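You operate a simulated robot arm through the tools that you are given. There is no shell and no other tool. Be economical: measure what you need, move in short steps, check, and stop when the job is done.

You run a simulated robot arm. Do the job below in one go: nothing can be reset, and whatever is moved stays where it is left.

JOB
Fetch the graphite puck from the top of the heat-test bench and set it on the flat wiper.

It is judged by the outcome, as a careful person would: the job done as asked, and still so three seconds after it is handed in. It fails if anything else is knocked over, pushed out of place, dropped, spilled or broken.

ROBOT AND FRAMES
A 6-joint arm with a two-finger parallel gripper, fixed in place. Base frame: the origin is at the foot of the arm, x ahead of it, y to its left, z up; the work surface is at about z = 0. Units: m, rad, N and s.
With the tool pointing down near the work surface it reaches from about 0.18 to 0.46 m from the base axis. Its first joint turns from -1.222 to 1.222 rad. Payload 1.9 kg.
Tool frame: the origin (TCP) lies between the finger pads and is the grasp point; the fingertips stand 0.023 m ahead of it; z points along the fingers, y is the line along which they close. Largest opening 0.094 m; finger width 0.038, thickness 0.01; the body of the gripper, 0.054 by 0.096 m, starts 0.039 m behind the TCP.
Orientation is that of the tool frame in the base frame, as [roll, pitch, yaw] about the fixed x, y, z axes, in that order (R = Rz(yaw) Ry(pitch) Rx(roll)). With the fingers straight down and closing along the base's y, the tool's x points along the base's -x, its y along +y and its z along -z.

CONTROLS
- The arm moves only by the tool servo_tool. Its argument "deltas" is a list of rows, each a list of 5 numbers: the shift along the tool's x, y, z in units of 100 mm (1.0 is 100 mm), then the turn about the tool's z in units of 45 degrees (1.0 is 45 degrees), then the finger opening in m, from 0 to 0.094. In form: [[dx, dy, dz, spin, claw], ...]. A call has 1 to 10 rows; each row is the pose to reach, as a shift and turn from the pose commanded when the call began, along the tool's axes at that moment. A call with a number of a shift or a turn outside -1 to 1 is refused whole. Each row takes 0.2 s and may step no farther than 0.05 m and 0.15 rad from the row before; otherwise, or with a gripper value out of range, the whole call is refused. Where a pose cannot be reached the arm comes as near as it can. A force on the tool above 40 N (or 10 N above the force at the start of the call, whichever is more), or a blocked arm, ends the call early, and 0.2 s more pass. The fingers move at their own pace (about 0.108 m/s each) and stop on an object; they squeeze with about 41 N. The grip force told is the motor's: it shows also when the fingers shut on nothing. Time passes only in rows, and 0.2 s behind the last, so rows that repeat a pose let the fingers close. It gives the time, the measured TCP pose, the force on the tool (base axes), the opening and the grip force at its end, in the units of the frame above (readings bear some noise), and new pictures: "pictures" is both (left out), scene, wrist or none.
- Cameras (640 x 400 px; columns grow to the right, rows downward): "scene" is fixed at [0.057, 0.3096, 0.4414]; the picture's right is [-0.79, -0.61, 0.00], its down [-0.26, 0.34, -0.91] and it looks along [0.56, -0.71, -0.43] (base axes); focal length 322 px, centre (320, 200). "wrist" rides on the gripper at [0.086, 0.016, -0.074] in the tool frame; the picture's right is [-0.18, 0.98, 0.00], its down [-0.58, -0.11, -0.81] and it looks along [-0.79, -0.15, 0.59] (tool axes); focal length 243 px, centre (320, 200). There is no depth. A picture from a camera that has moved, and an enlarged one, comes with that camera's place and axes in the base frame and with its lens.
- enlarge(camera, box): a new picture of the part [left, top, right, bottom] of that camera's present view, enlarged. The clock stands still meanwhile.
- hand_in(): hands the job in; it is judged then, once.

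Go step by step. Nothing tells you positions but the pictures and the camera data: compare them with the known pose of the tool, close in by small moves and look again before you grip or let go. The budget is 90 turns and 170 pictures, counting those below and the enlarged ones. Unless the task says otherwise, let go and move clear before handing in, and close with one line.

The tools are called after ">>>" by a JSON object that holds its "method" and its "body". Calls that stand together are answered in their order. servo_tool: Moves the arm, as the interface text tells. Its arguments: {"type":"object","properties":{"deltas":{"type":"array","items":{"type":"array","items":{"type":"number"}}},"pictures":{"type":"string","enum":["both","scene","wrist","none"]}},"required":["deltas"]} The other tools are called the same way: enlarge (camera, box) takes an enlarged picture of a part of a camera's view; hand_in () hands the job in.

At the start:

```text
time: 0.0
tool_pos: [0.3208, -0.1936, 0.2145]
tool_rot: [3.141, 0.001, 3.141]
force: [-0.1, 0.2, -0.1]
finger_gap: 0.0938
gripper_force: 0.0
```

scene: 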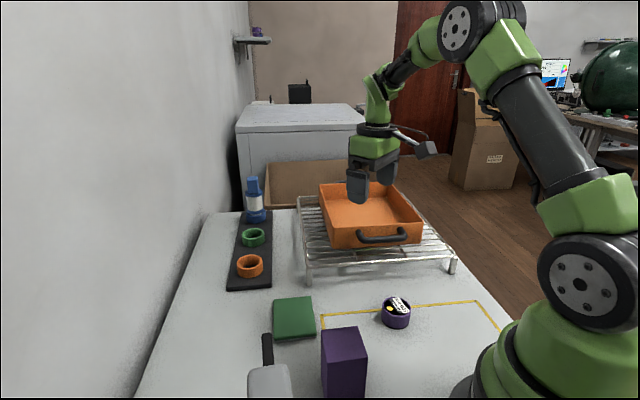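
wrist: 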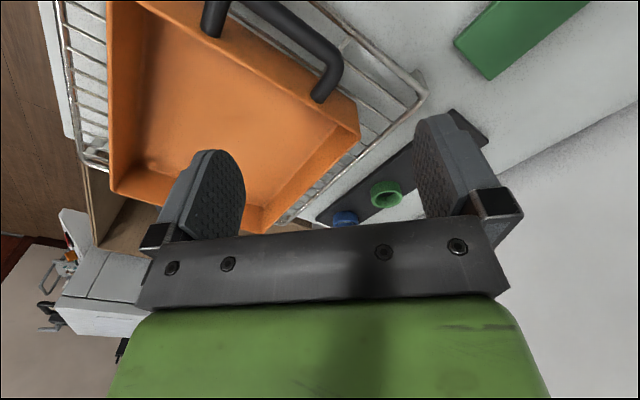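

I see a wire rack with an orange tray, a dark strip with rings and a bottle, a green flat square, a purple block and a small round purple item. I can't yet tell which one is the puck, so I'll look closer.

>>> {"method": "enlarge", "body": {"camera": "scene", "box": [220, 160, 480, 322]}}

>>> {"method": "enlarge", "body": {"camera": "scene", "box": [220, 270, 428, 400]}}

>>> {"method": "enlarge", "body": {"camera": "wrist", "box": [0, 0, 640, 400]}}

>>> {"method": "enlarge", "body": {"camera": "scene", "box": [220, 10, 420, 135]}}

```text
2.46 times, centred on (350, 241) of scene
camera zoom: at [0.057, 0.3096, 0.4414], right [-0.79, -0.61, 0.0], down [-0.26, 0.34, -0.91], along [0.56, -0.71, -0.43], focal length 793 px, centre (246, 99)
```

zoom: 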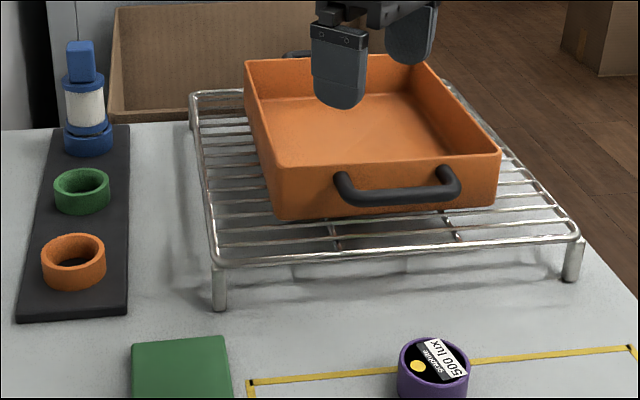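

```text
3.08 times, centred on (324, 335) of scene
camera zoom: at [0.057, 0.3096, 0.4414], right [-0.79, -0.61, 0.0], down [-0.26, 0.34, -0.91], along [0.56, -0.71, -0.43], focal length 991 px, centre (308, -215)
```

zoom: 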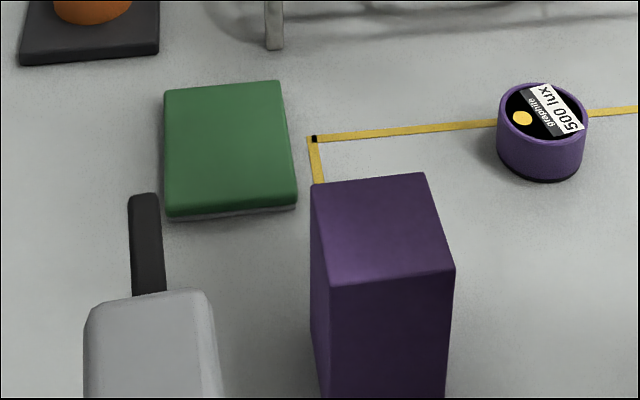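

```text
1.00 times, centred on (320, 200) of wrist
camera zoom: at [0.2352, -0.1759, 0.2881], right [0.18, 0.98, 0.0], down [0.58, -0.11, 0.81], along [0.79, -0.15, -0.59], focal length 243 px, centre (320, 200)
```

zoom: 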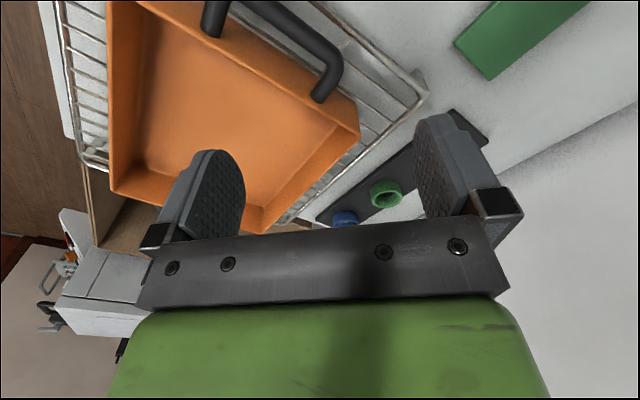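

```text
3.20 times, centred on (320, 72) of scene
camera zoom: at [0.057, 0.3096, 0.4414], right [-0.79, -0.61, 0.0], down [-0.26, 0.34, -0.91], along [0.56, -0.71, -0.43], focal length 1031 px, centre (320, 608)
```

zoom: 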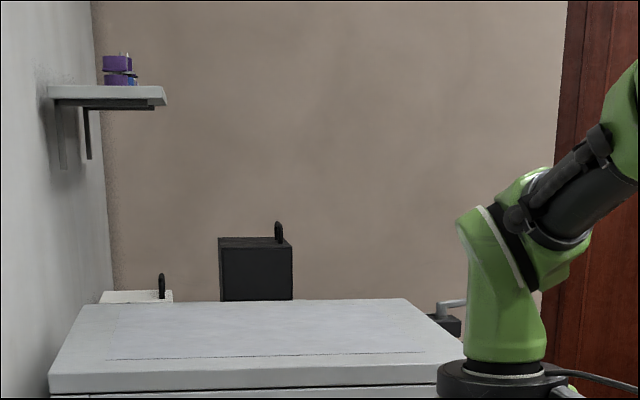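

The small round piece labelled "graphite" stands on the table near (0.22, -0.11). The green flat pad, near (0.35, 0.01), is the likely wiper, but I want a better look at the grey thing with the handle. I'll move above the puck at a safe height.

>>> {"method": "servo_tool", "body": {"deltas": [[0.25, 0.2, 0, 0, 0.094], [0.5, 0.42, 0, 0, 0.094], [0.75, 0.64, 0, 0, 0.094], [0.98, 0.84, 0, 0, 0.094], [0.98, 0.84, 0, 0, 0.094]]}}

```text
time: 1.2
tool_pos: [0.2221, -0.1082, 0.214]
tool_rot: [3.141, 0.001, -3.142]
force: [-0.2, -0.3, 0.5]
finger_gap: 0.0939
gripper_force: 0.1
camera wrist: at [0.1368, -0.0909, 0.2877], right [0.18, 0.98, 0.0], down [0.58, -0.11, 0.81], along [0.79, -0.15, -0.59], focal length 243 px, centre (320, 200)
```

scene: 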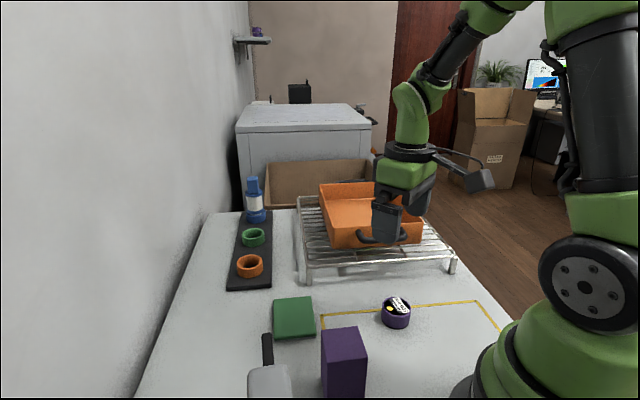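
wrist: 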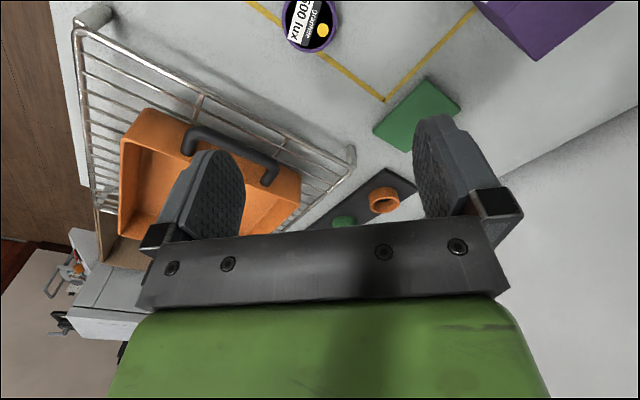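

The puck is below the tool near (0.217, -0.112), with clear table all round it. I'll go down halfway and re-measure.

>>> {"method": "servo_tool", "body": {"deltas": [[0.05, -0.04, 0.3, 0, 0.094], [0.05, -0.04, 0.65, 0, 0.094], [0.05, -0.04, 1.0, 0, 0.094], [0.05, -0.04, 1.0, 0, 0.094]]}}

>>> {"method": "enlarge", "body": {"camera": "wrist", "box": [200, 0, 520, 200]}}

>>> {"method": "enlarge", "body": {"camera": "scene", "box": [340, 250, 500, 350]}}

```text
time: 2.2
tool_pos: [0.2184, -0.1127, 0.1134]
tool_rot: [-3.14, 0.001, 3.141]
force: [0.3, -0.2, -0.4]
finger_gap: 0.0942
gripper_force: 0.0
camera wrist: at [0.1321, -0.0949, 0.188], right [0.18, 0.98, 0.0], down [0.58, -0.11, 0.81], along [0.79, -0.15, -0.59], focal length 243 px, centre (320, 200)
```

scene: 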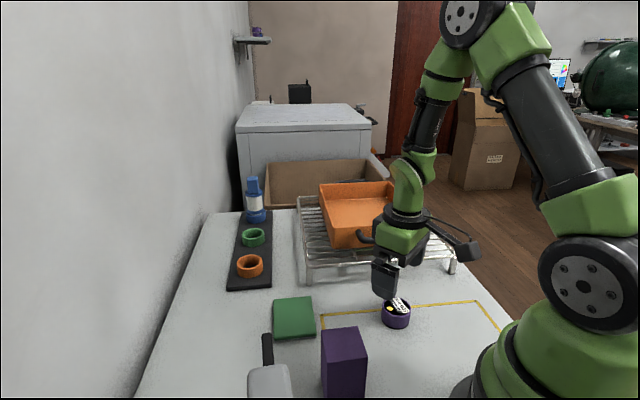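
wrist: 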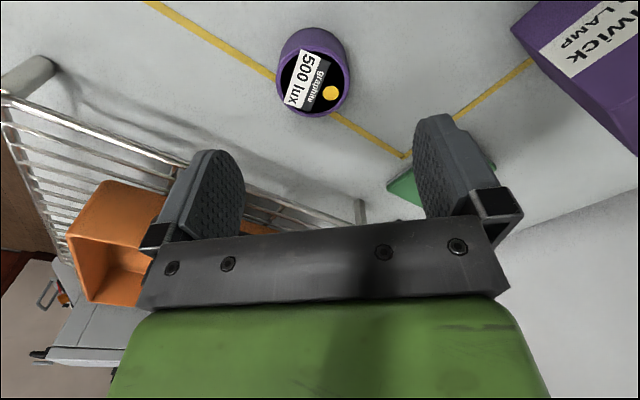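

```text
2.00 times, centred on (360, 100) of wrist
camera zoom: at [0.1321, -0.0949, 0.188], right [0.18, 0.98, 0.0], down [0.58, -0.11, 0.81], along [0.79, -0.15, -0.59], focal length 485 px, centre (240, 400)
```

zoom: 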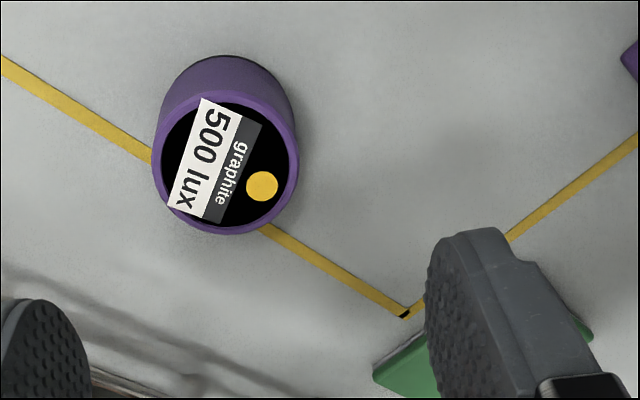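

```text
4.00 times, centred on (420, 300) of scene
camera zoom: at [0.057, 0.3096, 0.4414], right [-0.79, -0.61, 0.0], down [-0.26, 0.34, -0.91], along [0.56, -0.71, -0.43], focal length 1288 px, centre (-80, -200)
```

zoom: 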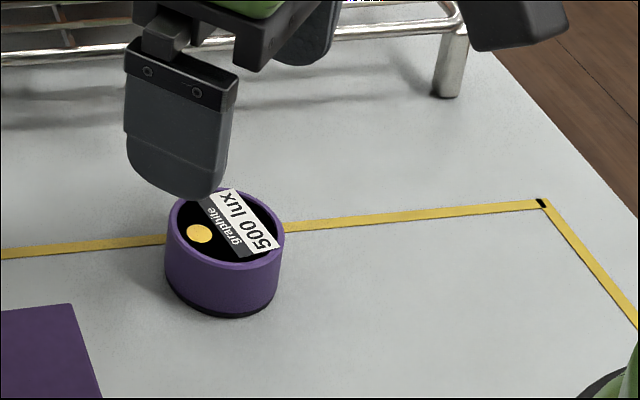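

The puck's centre comes out near (0.219, -0.114), about 0.025 m high, and the tool is centred over it. I'll go down and grip.

>>> {"method": "servo_tool", "body": {"deltas": [[0, -0.01, 0.3, 0, 0.094], [0, -0.01, 0.6, 0, 0.094], [0, -0.01, 0.75, 0, 0.094], [0, -0.01, 0.84, 0, 0.094], [0, -0.01, 0.84, 0, 0.094]]}}

```text
time: 3.4
tool_pos: [0.2175, -0.1143, 0.0308]
tool_rot: [-3.141, 0.0, -3.14]
force: [-0.3, -0.4, -0.2]
finger_gap: 0.0941
gripper_force: 0.0
camera wrist: at [0.1324, -0.096, 0.1039], right [0.18, 0.98, 0.0], down [0.58, -0.11, 0.81], along [0.79, -0.15, -0.59], focal length 243 px, centre (320, 200)
```

scene: 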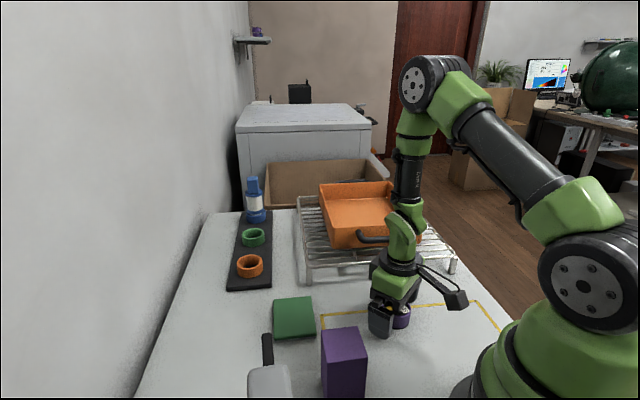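
wrist: 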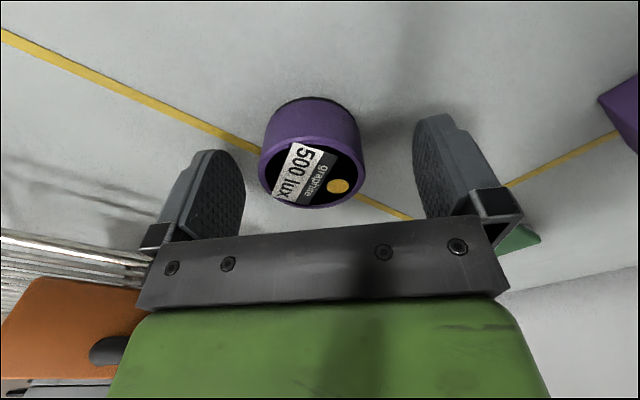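

The puck sits between the pads, well centred. I'll close the fingers.

>>> {"method": "servo_tool", "body": {"deltas": [[0, 0, 0, 0, 0.06], [0, 0, 0, 0, 0.035], [0, 0, 0, 0, 0.035], [0, 0, 0, 0, 0.035]], "pictures": "wrist"}}

```text
time: 4.4
tool_pos: [0.218, -0.114, 0.0298]
tool_rot: [-3.141, 0.001, 3.141]
force: [-0.5, 0.5, 0.2]
finger_gap: 0.0489
gripper_force: 41.3
camera wrist: at [0.1324, -0.096, 0.1041], right [0.18, 0.98, 0.0], down [0.58, -0.11, 0.81], along [0.79, -0.15, -0.59], focal length 243 px, centre (320, 200)
```

wrist: 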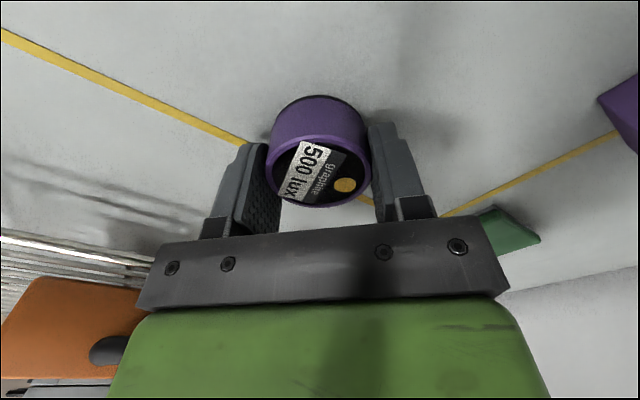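

The puck is gripped at an opening of 0.049 m. I'll lift it straight up by 0.1 m.

>>> {"method": "servo_tool", "body": {"deltas": [[0, 0, -0.1, 0, 0.035], [0, 0, -0.4, 0, 0.035], [0, 0, -0.7, 0, 0.035], [0, 0, -1.0, 0, 0.035], [0, 0, -1.0, 0, 0.035]]}}

```text
time: 5.6
tool_pos: [0.2173, -0.1139, 0.1297]
tool_rot: [-3.141, -0.001, -3.14]
force: [0.1, 0.0, -1.4]
finger_gap: 0.049
gripper_force: 40.5
camera wrist: at [0.1317, -0.0966, 0.204], right [0.18, 0.98, 0.0], down [0.58, -0.11, 0.81], along [0.79, -0.15, -0.59], focal length 243 px, centre (320, 200)
```

scene: 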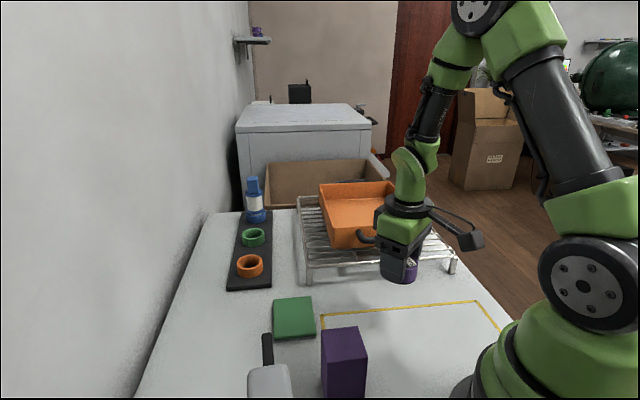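
wrist: 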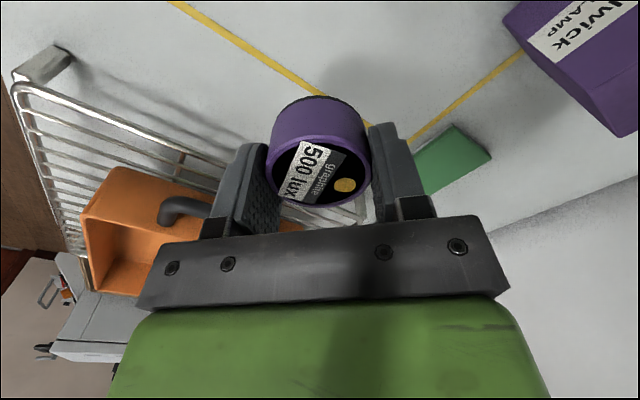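

The puck is held. I'll raise it further and move part of the way toward the pad, which should also show me the grey object.

>>> {"method": "servo_tool", "body": {"deltas": [[0, 0, -0.4, 0, 0.035], [0, 0, -0.7, 0, 0.035], [-0.3, 0.2, -0.7, 0, 0.035], [-0.6, 0.5, -0.7, 0, 0.035], [-0.6, 0.9, -0.7, 0, 0.035], [-0.6, 0.9, -0.7, 0, 0.035]]}}

```text
time: 7.0
tool_pos: [0.2787, -0.0245, 0.2011]
tool_rot: [3.141, -0.001, 3.141]
force: [0.0, -0.5, -1.2]
finger_gap: 0.0484
gripper_force: 41.0
camera wrist: at [0.1924, -0.0066, 0.2753], right [0.18, 0.98, 0.0], down [0.58, -0.11, 0.81], along [0.79, -0.15, -0.59], focal length 243 px, centre (320, 200)
```

scene: 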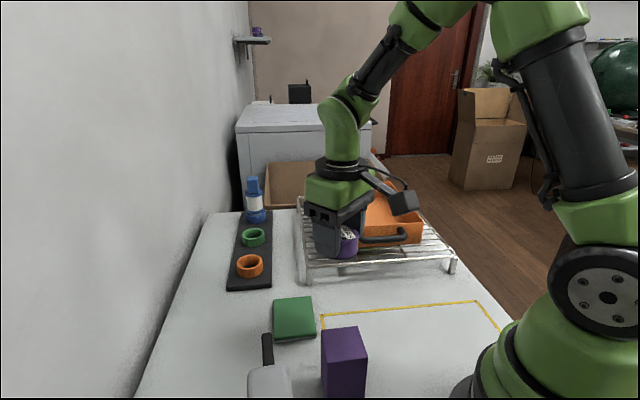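
wrist: 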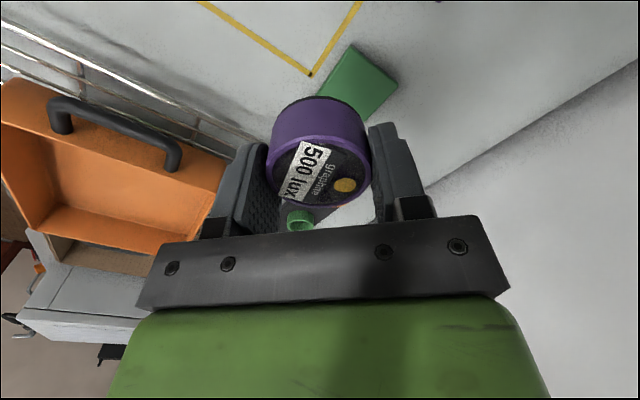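

The green pad is clear in the wrist view, but the grey object isn't. I'll turn the tool so the camera looks left and can tell me what it is.

>>> {"method": "servo_tool", "body": {"deltas": [[0, 0, 0, -0.16, 0.035], [0, 0, 0, -0.33, 0.035], [0, 0, 0, -0.5, 0.035], [0, 0, 0, -0.67, 0.035], [0, 0, 0, -0.84, 0.035], [0, 0, 0, -1.0, 0.035], [0, 0, 0, -1.0, 0.035]], "pictures": "wrist"}}

```text
time: 8.6
tool_pos: [0.2779, -0.0246, 0.2]
tool_rot: [-3.141, -0.001, -2.353]
force: [-0.3, -0.5, -1.3]
finger_gap: 0.0489
gripper_force: 41.3
camera wrist: at [0.2062, -0.0732, 0.274], right [-0.57, 0.82, 0.0], down [0.49, 0.34, 0.81], along [0.66, 0.46, -0.59], focal length 243 px, centre (320, 200)
```

wrist: 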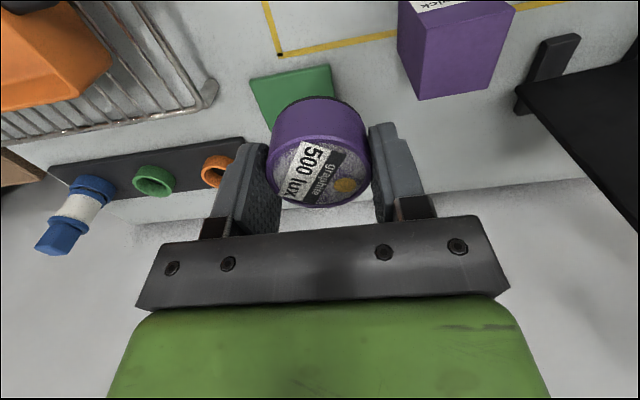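

>>> {"method": "enlarge", "body": {"camera": "wrist", "box": [380, 0, 640, 162]}}

>>> {"method": "enlarge", "body": {"camera": "wrist", "box": [220, 40, 380, 140]}}

>>> {"method": "enlarge", "body": {"camera": "scene", "box": [240, 280, 336, 340]}}

```text
2.46 times, centred on (510, 81) of wrist
camera zoom: at [0.2062, -0.0732, 0.274], right [-0.57, 0.82, 0.0], down [0.49, 0.34, 0.81], along [0.66, 0.46, -0.59], focal length 597 px, centre (-148, 493)
```

zoom: 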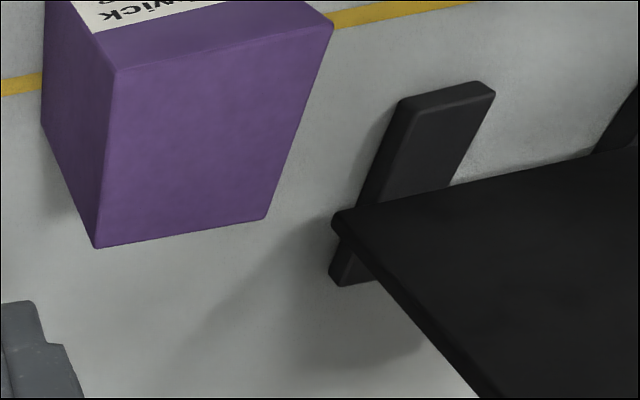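

```text
4.00 times, centred on (300, 90) of wrist
camera zoom: at [0.2062, -0.0732, 0.274], right [-0.57, 0.82, 0.0], down [0.49, 0.34, 0.81], along [0.66, 0.46, -0.59], focal length 970 px, centre (400, 640)
```

zoom: 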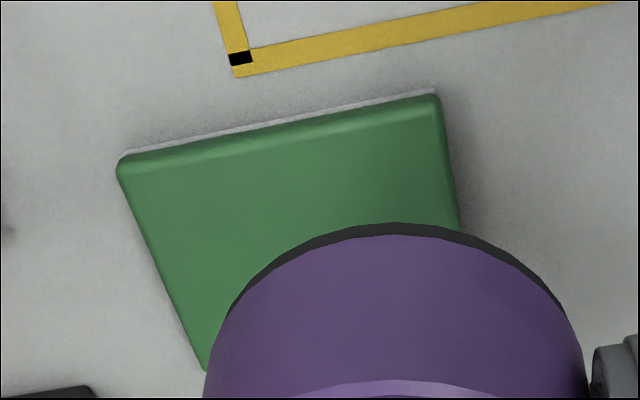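

```text
6.67 times, centred on (288, 310) of scene
camera zoom: at [0.057, 0.3096, 0.4414], right [-0.79, -0.61, 0.0], down [-0.26, 0.34, -0.91], along [0.56, -0.71, -0.43], focal length 2147 px, centre (533, -533)
```

zoom: 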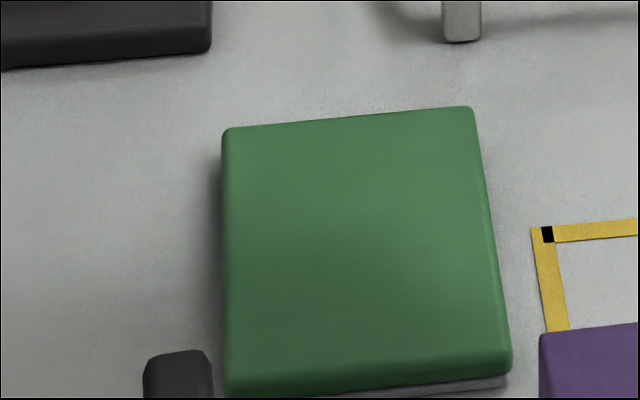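

The grey thing is a tall dark-backed device on a foot, well away from here, so the green pad is the flat wiper. I put its centre near (0.357, 0.002), with the long side along the direction the fingers close. I'll move over it and come down to z = 0.10.

>>> {"method": "servo_tool", "body": {"deltas": [[-0.3, -0.15, 0, 0, 0.035], [-0.6, -0.3, 0, 0, 0.035], [-0.746, -0.371, 0, 0, 0.035], [-0.746, -0.371, 0.35, 0, 0.035], [-0.746, -0.371, 0.7, 0, 0.035], [-0.746, -0.371, 1.0, 0, 0.035], [-0.746, -0.371, 1.0, 0, 0.035]]}}

```text
time: 10.2
tool_pos: [0.3565, 0.003, 0.0986]
tool_rot: [3.141, 0.0, -2.357]
force: [0.0, 0.4, -1.4]
finger_gap: 0.0487
gripper_force: 41.4
camera wrist: at [0.2849, -0.0466, 0.1742], right [-0.56, 0.83, 0.0], down [0.49, 0.33, 0.81], along [0.67, 0.46, -0.59], focal length 243 px, centre (320, 200)
```

scene: 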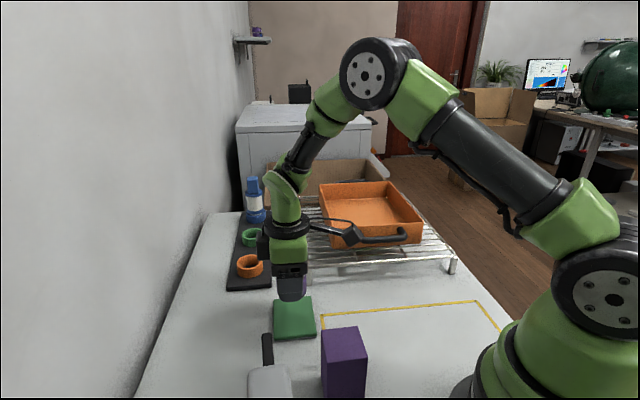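
wrist: 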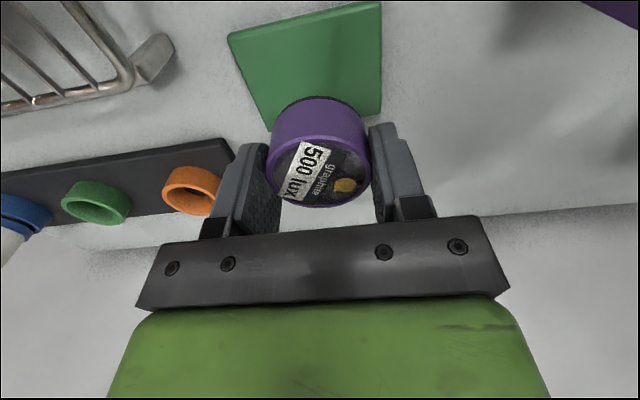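

The pad's centre re-measures at about (0.356, -0.001), so I'll shift by a few millimetres. Then I'll come down to just above it.

>>> {"method": "servo_tool", "body": {"deltas": [[0.02, -0.025, 0.2, 0, 0.035], [0.02, -0.025, 0.4, 0, 0.035], [0.02, -0.025, 0.48, 0, 0.035], [0.02, -0.025, 0.48, 0, 0.035]]}}

>>> {"method": "enlarge", "body": {"camera": "scene", "box": [240, 270, 336, 330]}}

```text
time: 11.2
tool_pos: [0.3583, -0.0017, 0.0526]
tool_rot: [3.141, 0.002, -2.357]
force: [-0.2, -0.5, -1.3]
finger_gap: 0.0487
gripper_force: 41.3
camera wrist: at [0.2857, -0.0492, 0.1265], right [-0.57, 0.82, 0.0], down [0.49, 0.33, 0.81], along [0.67, 0.46, -0.59], focal length 243 px, centre (320, 200)
```

scene: 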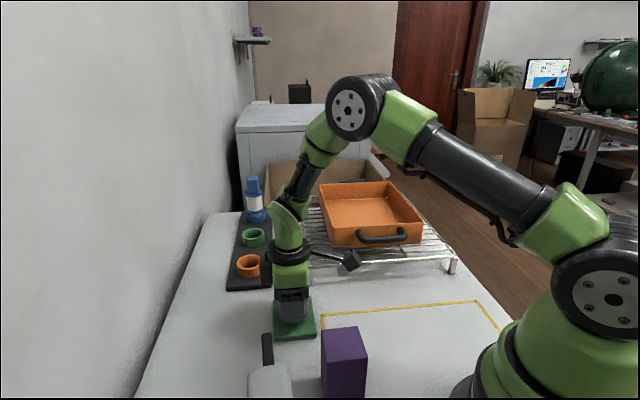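
wrist: 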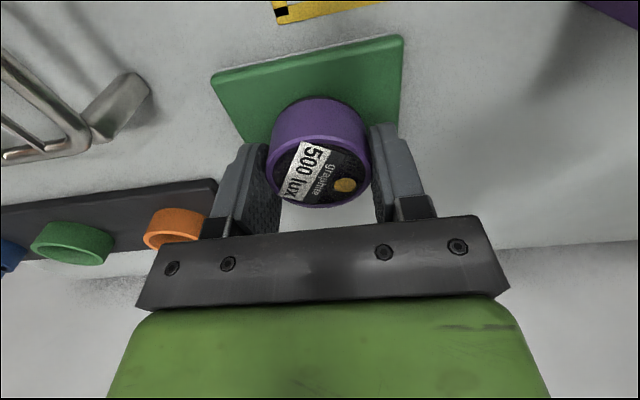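

```text
6.67 times, centred on (288, 300) of scene
camera zoom: at [0.057, 0.3096, 0.4414], right [-0.79, -0.61, 0.0], down [-0.26, 0.34, -0.91], along [0.56, -0.71, -0.43], focal length 2147 px, centre (533, -467)
```

zoom: 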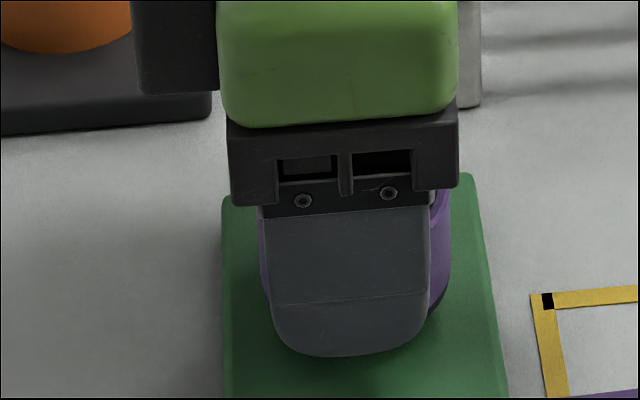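

The puck is centred over the pad and about 1 cm above it. I'll lower in small steps, watching the force.

>>> {"method": "servo_tool", "body": {"deltas": [[0, 0, 0.03, 0, 0.035], [0, 0, 0.05, 0, 0.035], [0, 0, 0.07, 0, 0.035], [0, 0, 0.07, 0, 0.035]], "pictures": "wrist"}}

```text
time: 12.2
tool_pos: [0.3582, -0.0017, 0.0453]
tool_rot: [-3.141, 0.0, -2.356]
force: [-0.8, -0.1, -1.9]
finger_gap: 0.049
gripper_force: 41.2
camera wrist: at [0.2855, -0.0494, 0.1189], right [-0.57, 0.82, 0.0], down [0.49, 0.33, 0.81], along [0.67, 0.46, -0.59], focal length 243 px, centre (320, 200)
```

wrist: 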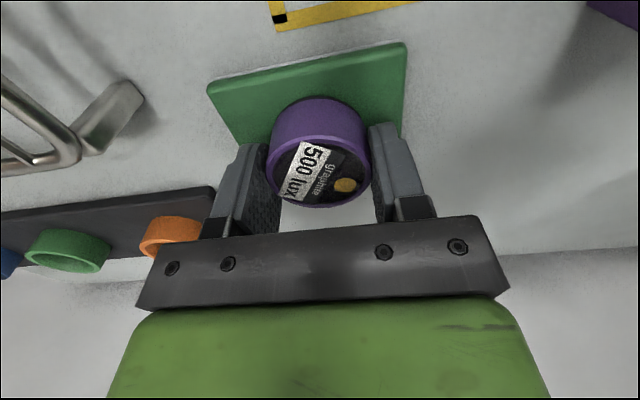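

>>> {"method": "servo_tool", "body": {"deltas": [[0, 0, 0.015, 0, 0.035], [0, 0, 0.025, 0, 0.035], [0, 0, 0.025, 0, 0.035]], "pictures": "none"}}

```text
time: 13.0
tool_pos: [0.3571, -0.0003, 0.0416]
tool_rot: [-3.141, 0.0, -2.358]
force: [-5.7, -0.8, 13.3]
finger_gap: 0.0489
gripper_force: 41.0
```

The force has risen to 13 N, so the puck is touching the pad. I'll ease up slightly and open the fingers a little.

>>> {"method": "servo_tool", "body": {"deltas": [[0, 0, -0.008, 0, 0.035], [0, 0, -0.008, 0, 0.05], [0, 0, -0.008, 0, 0.06], [0, 0, -0.008, 0, 0.07], [0, 0, -0.008, 0, 0.07]]}}

```text
time: 14.2
tool_pos: [0.3576, 0.0001, 0.0443]
tool_rot: [3.141, 0.0, -2.357]
force: [-0.6, 0.3, 1.0]
finger_gap: 0.0702
gripper_force: 0.0
camera wrist: at [0.2855, -0.0493, 0.1174], right [-0.57, 0.82, 0.0], down [0.49, 0.33, 0.81], along [0.67, 0.46, -0.59], focal length 243 px, centre (320, 200)
```

scene: 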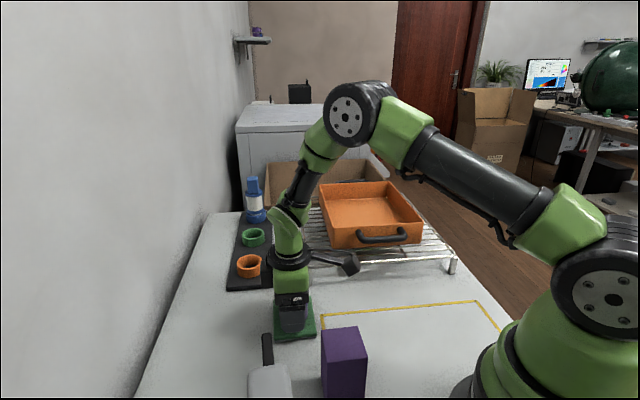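
wrist: 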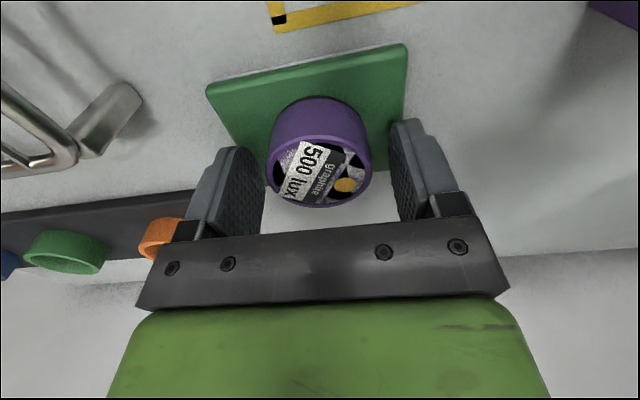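

The puck is standing free on the pad. I'll withdraw straight up.

>>> {"method": "servo_tool", "body": {"deltas": [[0, 0, -0.15, 0, 0.07], [0, 0, -0.4, 0, 0.07], [0, 0, -0.7, 0, 0.07], [0, 0, -1.0, 0, 0.07], [0, 0, -1.0, 0, 0.07]]}}

>>> {"method": "enlarge", "body": {"camera": "scene", "box": [220, 240, 380, 340]}}

```text
time: 15.4
tool_pos: [0.3567, -0.0008, 0.1434]
tool_rot: [3.14, -0.001, -2.355]
force: [0.2, -0.9, -0.5]
finger_gap: 0.0699
gripper_force: 0.1
camera wrist: at [0.2848, -0.049, 0.2176], right [-0.57, 0.82, 0.0], down [0.49, 0.33, 0.81], along [0.66, 0.46, -0.59], focal length 243 px, centre (320, 200)
```

scene: 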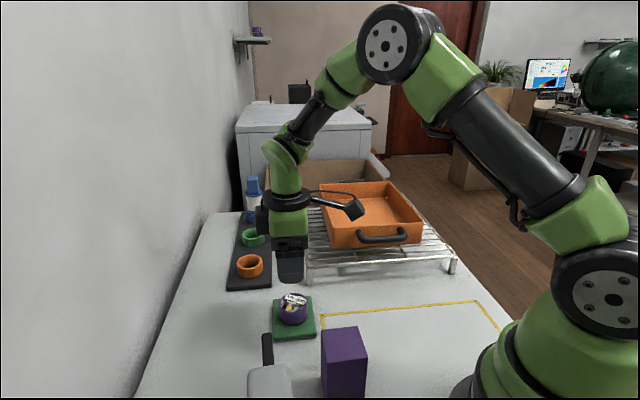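
wrist: 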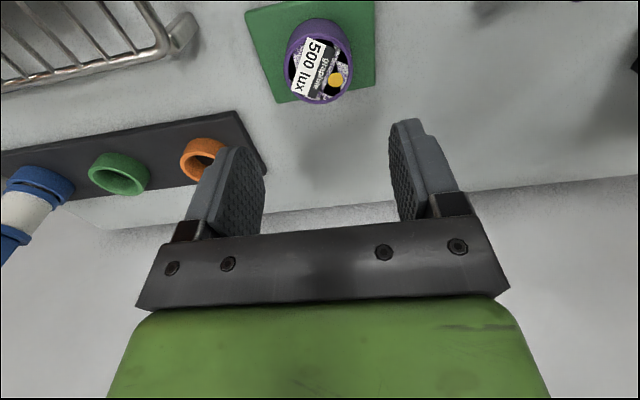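

```text
4.00 times, centred on (300, 290) of scene
camera zoom: at [0.057, 0.3096, 0.4414], right [-0.79, -0.61, 0.0], down [-0.26, 0.34, -0.91], along [0.56, -0.71, -0.43], focal length 1288 px, centre (400, -160)
```

zoom: 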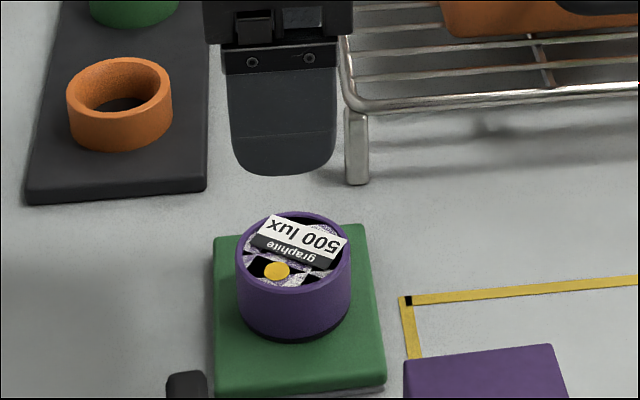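

The puck stands upright in the middle of the green pad. The gripper is clear and nothing else has moved, so I'm handing in.

>>> {"method": "hand_in", "body": {}}

```text
The job is handed in.
```

The graphite puck is standing upright on the green pad, which I took to be the flat wiper. The gripper is clear, nothing else was disturbed, and the job is handed in.
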